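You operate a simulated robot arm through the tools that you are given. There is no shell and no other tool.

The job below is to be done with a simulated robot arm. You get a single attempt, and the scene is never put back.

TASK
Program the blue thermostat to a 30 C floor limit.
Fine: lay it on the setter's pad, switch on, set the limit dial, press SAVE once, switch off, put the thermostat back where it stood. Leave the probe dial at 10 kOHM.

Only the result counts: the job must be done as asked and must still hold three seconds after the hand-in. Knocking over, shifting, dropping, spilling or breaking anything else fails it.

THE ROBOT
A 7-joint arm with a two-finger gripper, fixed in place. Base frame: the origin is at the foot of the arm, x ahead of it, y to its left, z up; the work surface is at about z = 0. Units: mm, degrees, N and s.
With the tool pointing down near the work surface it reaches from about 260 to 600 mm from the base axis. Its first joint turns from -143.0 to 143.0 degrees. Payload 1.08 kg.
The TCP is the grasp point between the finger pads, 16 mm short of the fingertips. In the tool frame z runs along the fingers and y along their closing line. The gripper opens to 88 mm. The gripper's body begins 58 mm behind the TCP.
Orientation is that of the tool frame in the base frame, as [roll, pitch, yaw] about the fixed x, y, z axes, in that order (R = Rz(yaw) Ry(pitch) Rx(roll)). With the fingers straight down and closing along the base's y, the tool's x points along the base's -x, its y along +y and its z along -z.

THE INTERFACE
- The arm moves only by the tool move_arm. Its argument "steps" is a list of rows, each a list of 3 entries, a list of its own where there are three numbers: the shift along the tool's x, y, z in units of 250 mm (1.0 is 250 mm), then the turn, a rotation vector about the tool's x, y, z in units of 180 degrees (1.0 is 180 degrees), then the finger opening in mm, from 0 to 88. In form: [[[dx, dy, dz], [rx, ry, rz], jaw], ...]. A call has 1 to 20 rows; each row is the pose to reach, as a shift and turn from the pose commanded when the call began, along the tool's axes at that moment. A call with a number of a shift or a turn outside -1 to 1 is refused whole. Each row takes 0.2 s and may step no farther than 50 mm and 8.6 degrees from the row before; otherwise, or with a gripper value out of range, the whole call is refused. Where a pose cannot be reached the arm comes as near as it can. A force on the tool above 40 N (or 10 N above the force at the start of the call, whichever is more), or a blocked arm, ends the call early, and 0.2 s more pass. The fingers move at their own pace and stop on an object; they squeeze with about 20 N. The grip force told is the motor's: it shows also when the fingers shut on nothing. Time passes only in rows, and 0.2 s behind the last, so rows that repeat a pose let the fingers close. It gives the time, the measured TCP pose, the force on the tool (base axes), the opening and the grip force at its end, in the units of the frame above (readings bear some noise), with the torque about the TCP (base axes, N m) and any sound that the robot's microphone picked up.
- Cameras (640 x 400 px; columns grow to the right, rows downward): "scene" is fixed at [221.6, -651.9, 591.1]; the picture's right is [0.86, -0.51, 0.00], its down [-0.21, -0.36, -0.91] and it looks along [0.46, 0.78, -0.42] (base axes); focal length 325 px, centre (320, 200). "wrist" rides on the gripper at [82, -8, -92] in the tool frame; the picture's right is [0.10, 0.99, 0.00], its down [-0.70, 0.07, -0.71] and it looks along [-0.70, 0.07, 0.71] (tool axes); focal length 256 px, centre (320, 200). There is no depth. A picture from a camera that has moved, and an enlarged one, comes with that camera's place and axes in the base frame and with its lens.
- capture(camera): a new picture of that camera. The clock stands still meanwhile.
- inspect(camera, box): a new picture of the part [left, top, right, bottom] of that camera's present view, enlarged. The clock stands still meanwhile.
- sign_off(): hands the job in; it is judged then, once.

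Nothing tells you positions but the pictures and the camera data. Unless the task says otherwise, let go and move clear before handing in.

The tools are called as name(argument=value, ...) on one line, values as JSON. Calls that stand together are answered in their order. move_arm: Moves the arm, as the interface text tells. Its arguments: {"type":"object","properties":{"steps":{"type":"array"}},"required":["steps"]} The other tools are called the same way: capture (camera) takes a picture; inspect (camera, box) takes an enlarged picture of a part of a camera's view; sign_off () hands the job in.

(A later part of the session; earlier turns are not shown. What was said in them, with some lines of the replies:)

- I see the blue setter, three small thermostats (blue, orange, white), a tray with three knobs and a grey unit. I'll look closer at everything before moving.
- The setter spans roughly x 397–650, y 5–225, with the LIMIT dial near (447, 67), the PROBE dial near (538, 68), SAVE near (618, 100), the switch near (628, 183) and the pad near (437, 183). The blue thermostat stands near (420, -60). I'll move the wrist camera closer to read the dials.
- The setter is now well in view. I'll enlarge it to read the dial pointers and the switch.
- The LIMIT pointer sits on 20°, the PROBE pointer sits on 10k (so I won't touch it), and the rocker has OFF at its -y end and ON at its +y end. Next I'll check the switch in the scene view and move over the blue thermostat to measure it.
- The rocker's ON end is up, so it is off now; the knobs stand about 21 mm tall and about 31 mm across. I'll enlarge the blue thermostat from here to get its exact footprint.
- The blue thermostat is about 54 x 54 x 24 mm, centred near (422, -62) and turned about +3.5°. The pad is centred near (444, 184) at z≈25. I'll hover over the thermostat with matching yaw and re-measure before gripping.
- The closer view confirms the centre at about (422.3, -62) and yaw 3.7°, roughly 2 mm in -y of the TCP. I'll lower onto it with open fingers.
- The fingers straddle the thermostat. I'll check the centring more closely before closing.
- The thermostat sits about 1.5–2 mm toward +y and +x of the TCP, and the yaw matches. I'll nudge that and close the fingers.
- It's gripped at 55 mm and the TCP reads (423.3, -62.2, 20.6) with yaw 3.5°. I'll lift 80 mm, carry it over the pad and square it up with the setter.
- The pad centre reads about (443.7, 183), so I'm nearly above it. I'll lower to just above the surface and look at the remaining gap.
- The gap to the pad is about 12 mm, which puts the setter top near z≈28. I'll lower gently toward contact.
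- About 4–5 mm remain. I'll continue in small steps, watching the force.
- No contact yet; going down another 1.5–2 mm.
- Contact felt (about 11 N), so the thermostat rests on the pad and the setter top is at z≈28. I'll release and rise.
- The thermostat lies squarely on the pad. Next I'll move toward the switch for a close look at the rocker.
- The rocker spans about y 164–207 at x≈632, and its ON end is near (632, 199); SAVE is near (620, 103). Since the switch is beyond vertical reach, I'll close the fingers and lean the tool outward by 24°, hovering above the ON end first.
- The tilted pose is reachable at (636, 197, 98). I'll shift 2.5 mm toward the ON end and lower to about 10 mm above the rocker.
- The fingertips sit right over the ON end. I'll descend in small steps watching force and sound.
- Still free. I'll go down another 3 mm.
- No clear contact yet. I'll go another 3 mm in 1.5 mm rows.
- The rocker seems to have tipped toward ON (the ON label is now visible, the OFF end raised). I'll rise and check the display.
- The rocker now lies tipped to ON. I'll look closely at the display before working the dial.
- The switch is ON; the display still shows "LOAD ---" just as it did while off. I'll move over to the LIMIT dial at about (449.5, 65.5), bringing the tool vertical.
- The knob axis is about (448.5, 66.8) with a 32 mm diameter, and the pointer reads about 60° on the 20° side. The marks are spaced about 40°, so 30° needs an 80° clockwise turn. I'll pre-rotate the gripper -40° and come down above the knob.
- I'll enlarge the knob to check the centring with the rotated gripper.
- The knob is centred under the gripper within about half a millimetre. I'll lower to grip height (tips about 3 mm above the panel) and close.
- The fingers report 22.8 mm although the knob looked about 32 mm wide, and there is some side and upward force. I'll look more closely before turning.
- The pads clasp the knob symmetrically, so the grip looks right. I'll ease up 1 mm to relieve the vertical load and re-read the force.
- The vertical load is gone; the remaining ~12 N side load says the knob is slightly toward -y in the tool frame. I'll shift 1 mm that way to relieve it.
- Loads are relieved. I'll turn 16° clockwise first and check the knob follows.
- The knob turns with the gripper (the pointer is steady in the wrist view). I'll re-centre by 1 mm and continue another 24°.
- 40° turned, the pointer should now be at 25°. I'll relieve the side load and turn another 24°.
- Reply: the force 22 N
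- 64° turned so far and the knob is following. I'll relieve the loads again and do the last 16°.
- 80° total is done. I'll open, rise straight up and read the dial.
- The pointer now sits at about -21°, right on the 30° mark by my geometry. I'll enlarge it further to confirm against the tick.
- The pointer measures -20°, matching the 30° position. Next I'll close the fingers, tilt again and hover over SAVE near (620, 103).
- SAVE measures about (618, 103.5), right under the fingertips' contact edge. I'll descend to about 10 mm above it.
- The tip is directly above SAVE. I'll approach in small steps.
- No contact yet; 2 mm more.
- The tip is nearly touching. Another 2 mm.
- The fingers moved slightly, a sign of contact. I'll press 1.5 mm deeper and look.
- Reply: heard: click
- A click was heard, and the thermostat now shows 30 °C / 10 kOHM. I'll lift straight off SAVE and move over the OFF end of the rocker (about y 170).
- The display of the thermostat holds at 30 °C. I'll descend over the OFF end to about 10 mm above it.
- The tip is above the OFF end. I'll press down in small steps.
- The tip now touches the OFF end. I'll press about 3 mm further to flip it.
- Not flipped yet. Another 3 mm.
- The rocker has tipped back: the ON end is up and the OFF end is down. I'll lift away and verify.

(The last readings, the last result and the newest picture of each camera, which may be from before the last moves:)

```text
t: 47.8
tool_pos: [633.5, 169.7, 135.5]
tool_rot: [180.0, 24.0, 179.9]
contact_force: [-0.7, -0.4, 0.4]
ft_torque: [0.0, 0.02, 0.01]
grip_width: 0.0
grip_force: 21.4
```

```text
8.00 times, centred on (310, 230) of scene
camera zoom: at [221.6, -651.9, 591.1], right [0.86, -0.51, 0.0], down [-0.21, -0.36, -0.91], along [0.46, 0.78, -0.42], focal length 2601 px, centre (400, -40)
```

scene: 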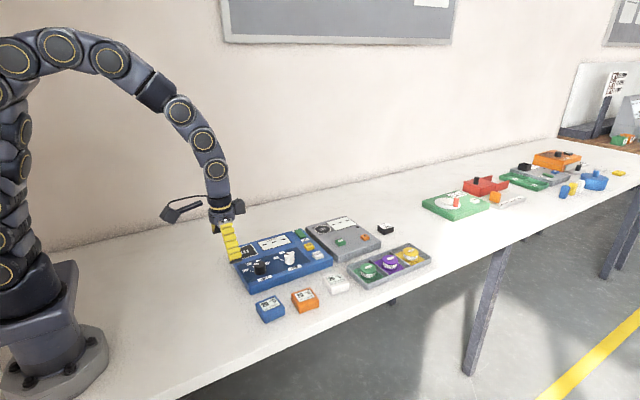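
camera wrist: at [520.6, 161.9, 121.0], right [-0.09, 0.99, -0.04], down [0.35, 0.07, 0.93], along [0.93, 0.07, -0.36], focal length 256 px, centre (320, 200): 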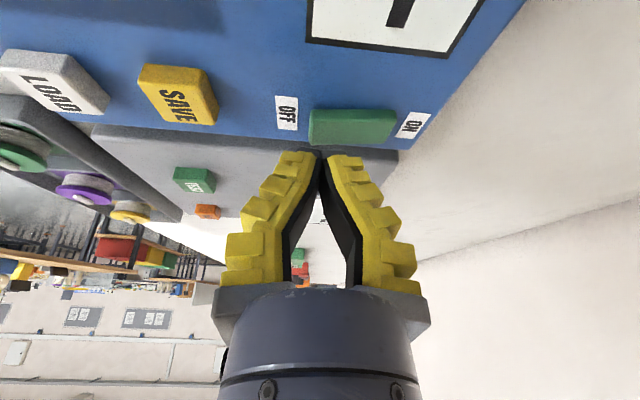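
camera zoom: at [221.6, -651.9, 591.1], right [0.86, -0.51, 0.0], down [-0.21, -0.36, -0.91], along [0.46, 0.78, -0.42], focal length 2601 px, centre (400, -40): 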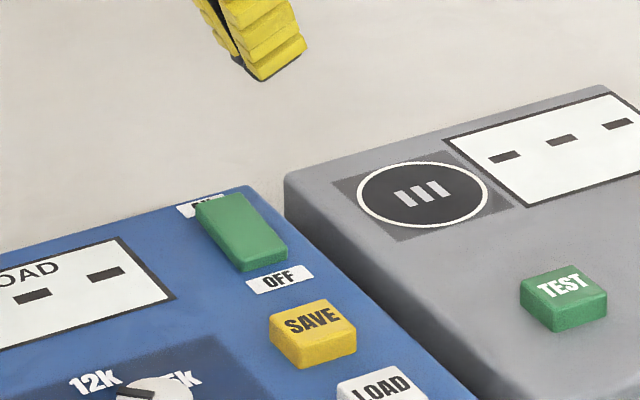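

The switch is back at OFF and the thermostat reads 30 °C. I'll return over the pad with the gripper vertical and open to pick the thermostat up.

move_arm(steps=[[[0.134, 0.0114, -0.0723], [0, 0.03, 0], 0], [[0.268, 0.0229, -0.1447], [0, 0.06, 0], 30], [[0.402, 0.0343, -0.217], [0, 0.09, 0], 60], [[0.536, 0.0458, -0.2894], [0, 0.12, 0], 88], [[0.67, 0.0572, -0.3617], [0, 0.1333, 0], 88], [[0.67, 0.0572, -0.3617], [0, 0.1333, 0], 88]])

capture(camera="wrist")

inspect(camera="wrist", box=[250, 50, 410, 150])

```text
t: 49.2
tool_pos: [443.6, 183.6, 149.5]
tool_rot: [180.0, 0.0, -180.0]
contact_force: [0.0, 0.4, -0.1]
ft_torque: [0.02, 0.0, 0.0]
grip_width: 88.1
grip_force: 0.0
```

```text
taken
camera wrist: at [362.0, 174.7, 240.8], right [-0.1, 0.99, 0.0], down [0.7, 0.07, 0.71], along [0.71, 0.07, -0.71], focal length 256 px, centre (320, 200)
```

wrist: 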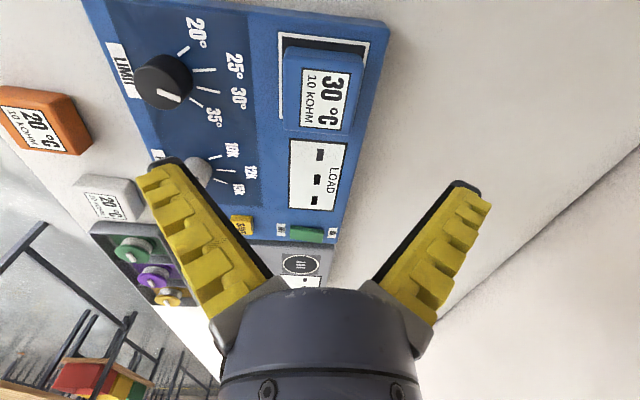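

```text
4.00 times, centred on (330, 100) of wrist
camera zoom: at [362.0, 174.7, 240.8], right [-0.1, 0.99, 0.0], down [0.7, 0.07, 0.71], along [0.71, 0.07, -0.71], focal length 1024 px, centre (280, 600)
```

zoom: 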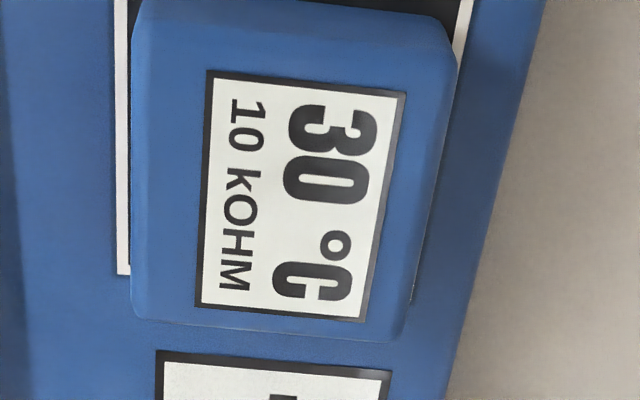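

The label reads 30 °C / 10 kOHM and the thermostat is centred under the gripper within 1 mm. I'll descend and grip it.

move_arm(steps=[[[0, 0.001, 0.12], [0, 0, 0], 88], [[0, 0.001, 0.24], [0, 0, 0], 88], [[0, 0.001, 0.36], [0, 0, 0], 88], [[0, 0.001, 0.402], [0, 0, 0], 88], [[0, 0.001, 0.402], [0, 0, 0], 88], [[0, 0.001, 0.402], [0, 0, 0], 70], [[0, 0.001, 0.402], [0, 0, 0], 60], [[0, 0.001, 0.402], [0, 0, 0], 40], [[0, 0.001, 0.402], [0, 0, 0], 40], [[0, 0.001, 0.402], [0, 0, 0], 40]])

inspect(camera="wrist", box=[220, 100, 430, 260])

inspect(camera="scene", box=[210, 210, 340, 290])

```text
t: 51.4
tool_pos: [443.8, 185.9, 46.5]
tool_rot: [180.0, 0.1, 179.9]
contact_force: [0.6, 0.3, 0.9]
ft_torque: [0.01, 0.01, 0.04]
grip_width: 55.2
grip_force: 19.7
```

```text
2.50 times, centred on (325, 180) of wrist
camera zoom: at [361.7, 177.6, 139.5], right [-0.1, 0.99, 0.0], down [0.7, 0.07, 0.71], along [0.71, 0.07, -0.71], focal length 640 px, centre (308, 250)
```

zoom: 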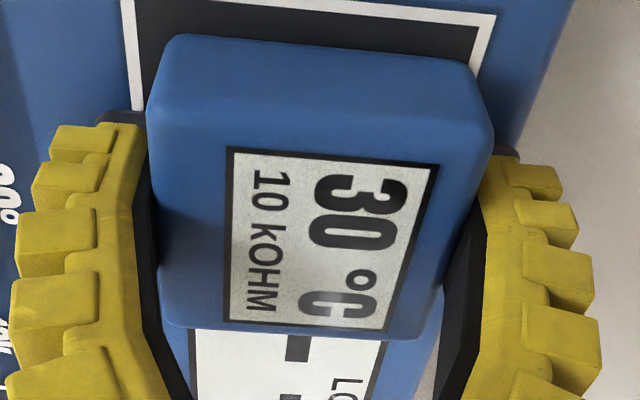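

```text
4.92 times, centred on (275, 250) of scene
camera zoom: at [221.6, -651.9, 591.1], right [0.86, -0.51, 0.0], down [-0.21, -0.36, -0.91], along [0.46, 0.78, -0.42], focal length 1600 px, centre (542, -46)
```

zoom: 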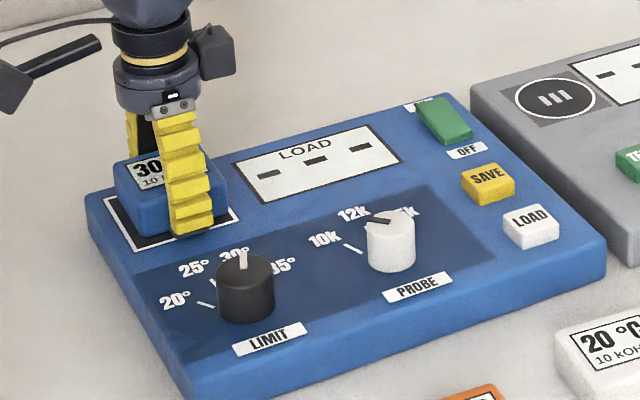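

It's gripped at 55 mm with the same relation as before. I'll lift 60 mm and carry it back over its original spot, restoring the 3.6° yaw.

move_arm(steps=[[[0, 0, -0.08], [0, 0, 0], 40], [[0, 0, -0.16], [0, 0, 0], 40], [[0, 0, -0.24], [0, 0, 0], 40], [[0.0128, -0.165, -0.24], [0, 0, -0.004], 40], [[0.0256, -0.33, -0.24], [0, 0, -0.008], 40], [[0.0385, -0.495, -0.24], [0, 0, -0.012], 40], [[0.0513, -0.66, -0.24], [0, 0, -0.016], 40], [[0.0641, -0.825, -0.24], [0, 0, -0.02], 40], [[0.0769, -0.9898, -0.24], [0, 0, -0.02], 40], [[0.0769, -0.9898, -0.24], [0, 0, -0.02], 40]])

capture(camera="wrist")

inspect(camera="scene", box=[220, 230, 340, 335])

```text
t: 53.6
tool_pos: [425.2, -62.1, 109.8]
tool_rot: [180.0, 0.0, -176.5]
contact_force: [-0.4, 0.9, -1.9]
ft_torque: [-0.01, 0.02, -0.02]
grip_width: 55.1
grip_force: 20.1
```

```text
taken
camera wrist: at [343.7, -75.6, 202.6], right [-0.16, 0.99, 0.0], down [0.7, 0.12, 0.71], along [0.7, 0.12, -0.71], focal length 256 px, centre (320, 200)
```

wrist: 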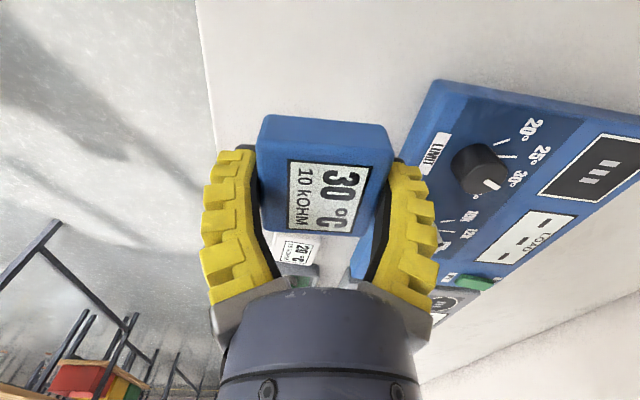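

```text
3.81 times, centred on (280, 282) of scene
camera zoom: at [221.6, -651.9, 591.1], right [0.86, -0.51, 0.0], down [-0.21, -0.36, -0.91], along [0.46, 0.78, -0.42], focal length 1238 px, centre (472, -114)
```

zoom: 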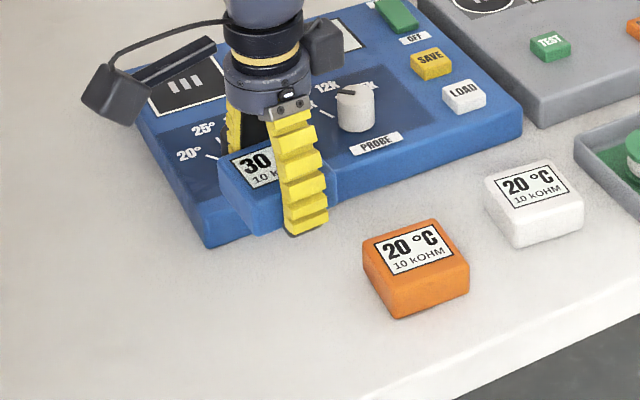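

I'm above the original spot. I'll lower to a few millimetres above the table and compare with the original scene view.

move_arm(steps=[[[0, 0, 0.1], [0, 0, 0], 40], [[0, 0, 0.2], [0, 0, 0], 40], [[0, 0, 0.28], [0, 0, 0], 40], [[0, 0, 0.32], [0, 0, 0], 40], [[0, 0, 0.336], [0, 0, 0], 40], [[0, 0, 0.336], [0, 0, 0], 40]])

inspect(camera="scene", box=[245, 285, 325, 335])

```text
t: 55.0
tool_pos: [425.8, -62.4, 24.3]
tool_rot: [179.9, 0.0, -176.4]
contact_force: [0.7, 0.5, -0.7]
ft_torque: [0.03, -0.02, 0.03]
grip_width: 55.2
grip_force: 19.5
```

```text
8.00 times, centred on (285, 310) of scene
camera zoom: at [221.6, -651.9, 591.1], right [0.86, -0.51, 0.0], down [-0.21, -0.36, -0.91], along [0.46, 0.78, -0.42], focal length 2601 px, centre (600, -680)
```

zoom: 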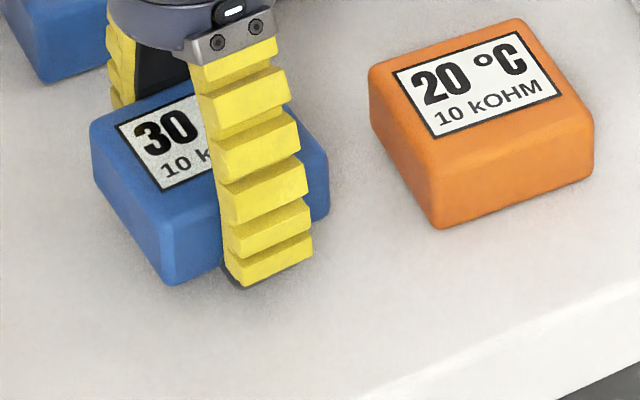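

Compared with the original view, the thermostat is about 2 mm too far in +x and still a few mm high. I'll correct that and lower 4 mm.

move_arm(steps=[[[0.008, -0.001, 0.008], [0, 0, 0], 40], [[0.008, -0.001, 0.016], [0, 0, 0], 40], [[0.008, -0.001, 0.016], [0, 0, 0], 40]])

inspect(camera="scene", box=[245, 285, 325, 335])

```text
t: 55.8
tool_pos: [423.1, -62.5, 21.1]
tool_rot: [-180.0, 0.0, -176.5]
contact_force: [1.0, 0.0, -2.1]
ft_torque: [-0.02, 0.01, -0.01]
grip_width: 55.1
grip_force: 19.7
```

```text
8.00 times, centred on (285, 310) of scene
camera zoom: at [221.6, -651.9, 591.1], right [0.86, -0.51, 0.0], down [-0.21, -0.36, -0.91], along [0.46, 0.78, -0.42], focal length 2601 px, centre (600, -680)
```

zoom: 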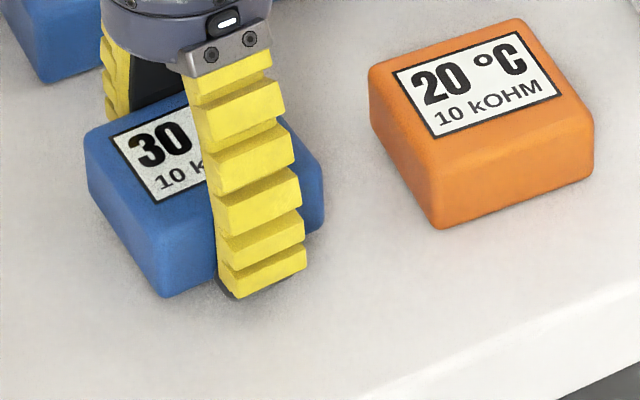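

Laterally it now matches the original view exactly, with about 3 mm of height left. I'll lower in small steps until contact.

move_arm(steps=[[[0, 0, 0.005], [0, 0, 0], 40], [[0, 0, 0.009], [0, 0, 0], 40], [[0, 0, 0.009], [0, 0, 0], 40]])

inspect(camera="scene", box=[245, 285, 325, 335])

```text
t: 56.6
tool_pos: [423.0, -62.3, 19.2]
tool_rot: [180.0, 0.0, -176.4]
contact_force: [0.1, 0.4, -1.1]
ft_torque: [0.0, -0.03, -0.02]
grip_width: 55.0
grip_force: 19.9
```

```text
8.00 times, centred on (285, 310) of scene
camera zoom: at [221.6, -651.9, 591.1], right [0.86, -0.51, 0.0], down [-0.21, -0.36, -0.91], along [0.46, 0.78, -0.42], focal length 2601 px, centre (600, -680)
```

zoom: 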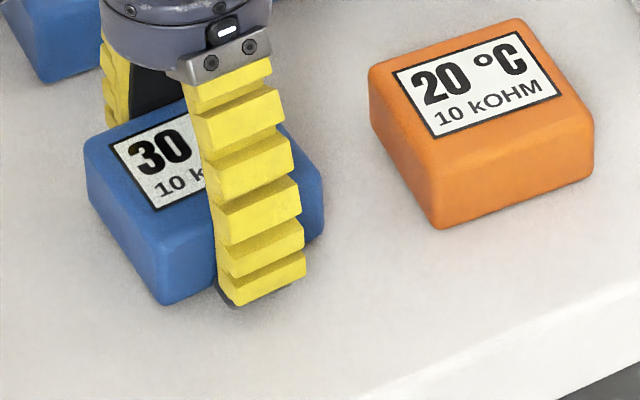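

About 1 mm remains. One more small step.

move_arm(steps=[[[0, 0, 0.0025], [0, 0, 0], 40], [[0, 0, 0.005], [0, 0, 0], 40], [[0, 0, 0.005], [0, 0, 0], 40]])

inspect(camera="scene", box=[245, 285, 325, 335])

```text
t: 57.4
tool_pos: [422.0, -62.1, 17.8]
tool_rot: [180.0, 0.0, -176.5]
contact_force: [0.6, -1.5, -0.7]
ft_torque: [-0.02, -0.03, 0.0]
grip_width: 55.1
grip_force: 20.0
```

```text
8.00 times, centred on (285, 310) of scene
camera zoom: at [221.6, -651.9, 591.1], right [0.86, -0.51, 0.0], down [-0.21, -0.36, -0.91], along [0.46, 0.78, -0.42], focal length 2601 px, centre (600, -680)
```

zoom: 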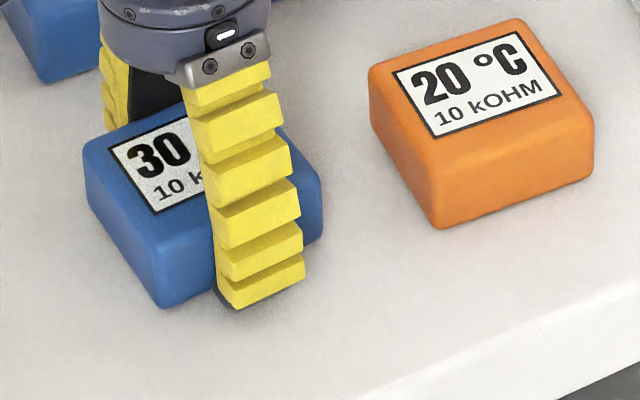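

It now coincides with the original picture. I'll ease down another 0.75 mm to feel the table before releasing.

move_arm(steps=[[[0, 0, 0.003], [0, 0, 0], 40], [[0, 0, 0.003], [0, 0, 0], 40]])

```text
t: 58.0
tool_pos: [423.1, -62.9, 16.6]
tool_rot: [179.9, 0.0, -176.5]
contact_force: [0.2, 0.1, -1.3]
ft_torque: [-0.01, 0.03, 0.03]
grip_width: 55.1
grip_force: 20.5
```

Still no load. I'll go half a millimetre further and check.

move_arm(steps=[[[0, 0, 0.003], [0, 0, 0], 40], [[0, 0, 0.003], [0, 0, 0], 40]])

inspect(camera="scene", box=[245, 285, 325, 335])

```text
t: 58.6
tool_pos: [422.1, -63.5, 16.1]
tool_rot: [-179.9, -0.1, -176.5]
contact_force: [-3.3, -1.0, 7.2]
ft_torque: [-0.05, 0.02, -0.06]
grip_width: 55.3
grip_force: 19.3
```

```text
8.00 times, centred on (285, 310) of scene
camera zoom: at [221.6, -651.9, 591.1], right [0.86, -0.51, 0.0], down [-0.21, -0.36, -0.91], along [0.46, 0.78, -0.42], focal length 2601 px, centre (600, -680)
```

zoom: 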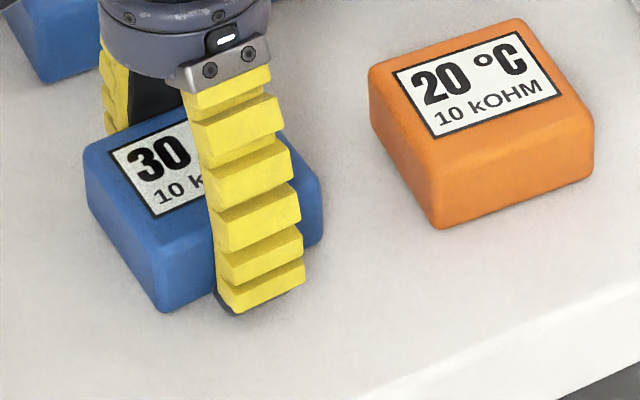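

Contact with the table (7 N). The view suggests it's about 1–2 mm toward -x/-y, so I'll lift slightly, nudge it back, set down and release.

move_arm(steps=[[[0, 0, -0.006], [0, 0, 0], 40], [[-0.005, 0.006, -0.006], [0, 0, 0], 40], [[-0.005, 0.006, -0.001], [0, 0, 0], 40], [[-0.005, 0.006, -0.001], [0, 0, 0], 40]])

inspect(camera="scene", box=[245, 285, 325, 335])

```text
t: 59.6
tool_pos: [422.7, -61.1, 15.7]
tool_rot: [179.9, 0.0, -176.4]
contact_force: [-0.9, -0.1, 5.6]
ft_torque: [-0.02, 0.12, -0.03]
grip_width: 55.3
grip_force: 20.1
```

```text
8.00 times, centred on (285, 310) of scene
camera zoom: at [221.6, -651.9, 591.1], right [0.86, -0.51, 0.0], down [-0.21, -0.36, -0.91], along [0.46, 0.78, -0.42], focal length 2601 px, centre (600, -680)
```

zoom: 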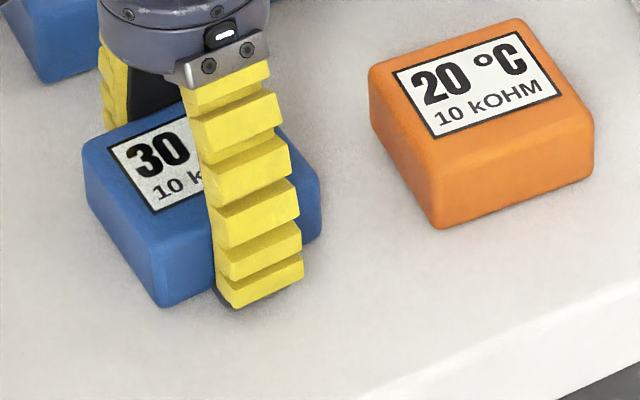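

It now matches the original placement to within a pixel or two. I'll open and rise clear.

move_arm(steps=[[[0, 0, 0], [0, 0, 0], 60], [[0, 0, -0.002], [0, 0, 0], 75], [[0, 0, -0.004], [0, 0, 0], 88], [[0, 0, -0.004], [0, 0, 0], 88], [[0, 0, -0.06], [0, 0, 0], 88], [[0, 0, -0.2], [0, 0, 0], 88], [[0, 0, -0.36], [0, 0, 0], 88], [[0, 0, -0.52], [0, 0, 0], 88], [[0, 0, -0.68], [0, 0, 0], 88], [[0, 0, -0.68], [0, 0, 0], 88]])

inspect(camera="scene", box=[245, 285, 325, 335])

capture(camera="scene")

capture(camera="wrist")

inspect(camera="scene", box=[215, 205, 445, 335])

```text
t: 61.8
tool_pos: [422.9, -61.7, 185.2]
tool_rot: [180.0, -0.1, -176.4]
contact_force: [-0.3, 0.6, -0.3]
ft_torque: [0.01, -0.03, -0.03]
grip_width: 87.9
grip_force: 0.1
```

```text
8.00 times, centred on (285, 310) of scene
camera zoom: at [221.6, -651.9, 591.1], right [0.86, -0.51, 0.0], down [-0.21, -0.36, -0.91], along [0.46, 0.78, -0.42], focal length 2601 px, centre (600, -680)
```

zoom: 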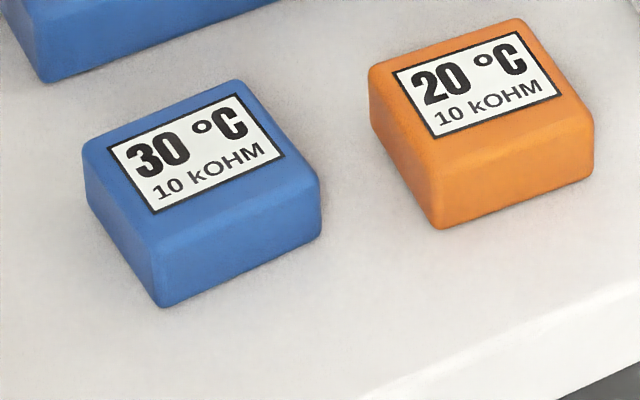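

```text
taken
```

scene: 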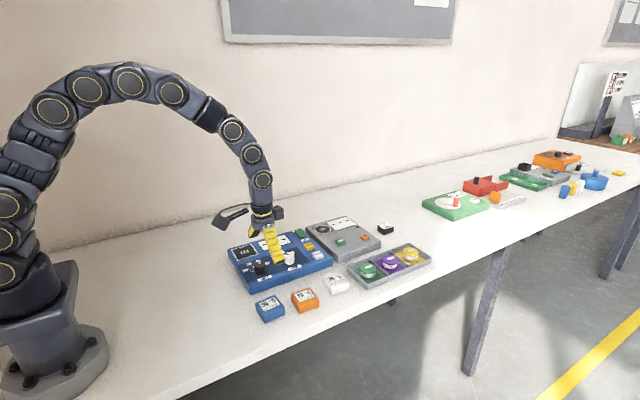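

```text
taken
camera wrist: at [342.1, -75.2, 277.8], right [-0.16, 0.99, 0.0], down [0.7, 0.12, 0.71], along [0.7, 0.12, -0.71], focal length 256 px, centre (320, 200)
```

wrist: 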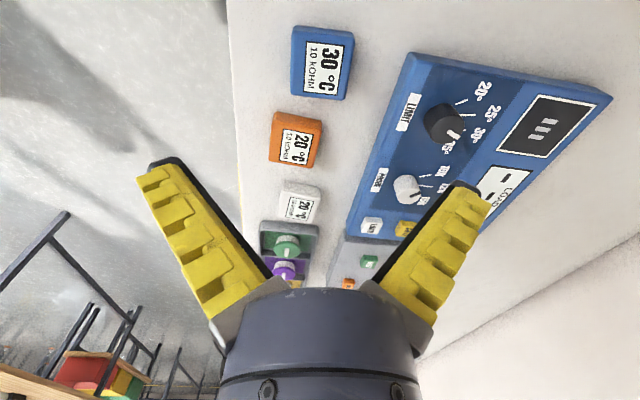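

```text
2.78 times, centred on (330, 270) of scene
camera zoom: at [221.6, -651.9, 591.1], right [0.86, -0.51, 0.0], down [-0.21, -0.36, -0.91], along [0.46, 0.78, -0.42], focal length 905 px, centre (292, 5)
```

zoom: 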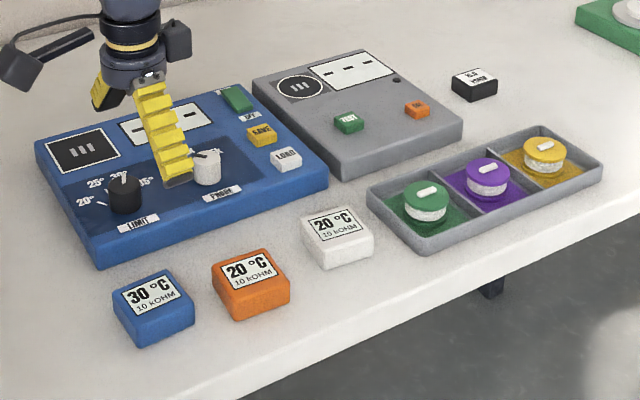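

The blue thermostat shows 30 °C / 10 kOHM and stands where it was. The setter is OFF with LIMIT at 30° and PROBE still at 10k, nothing else has moved, and the arm is clear, so I'm handing in.

sign_off()

```text
The job is handed in.
```

The blue thermostat is programmed to a 30 °C floor limit and is back where it stood. Its label reads 30 °C / 10 kOHM.

- **Setter:** I laid the thermostat on the pad, switched the setter on and turned the limit dial from 20° to 30°. I pressed SAVE once, with one click heard, and switched the setter off again.
- **Probe dial:** it was already at 10 kOHM and I did not touch it.
- **Placement:** the thermostat's position matches the first scene picture to within about a millimetre, with the same slight turn. Nothing else appears to have moved.
- **Display:** the setter's display showed "LOAD - - -" both on and off. I did not press the LOAD button, since your steps did not ask for it and the label changed to 30 °C on SAVE.

The gripper was open and about 185 mm above the table when I handed the job in.
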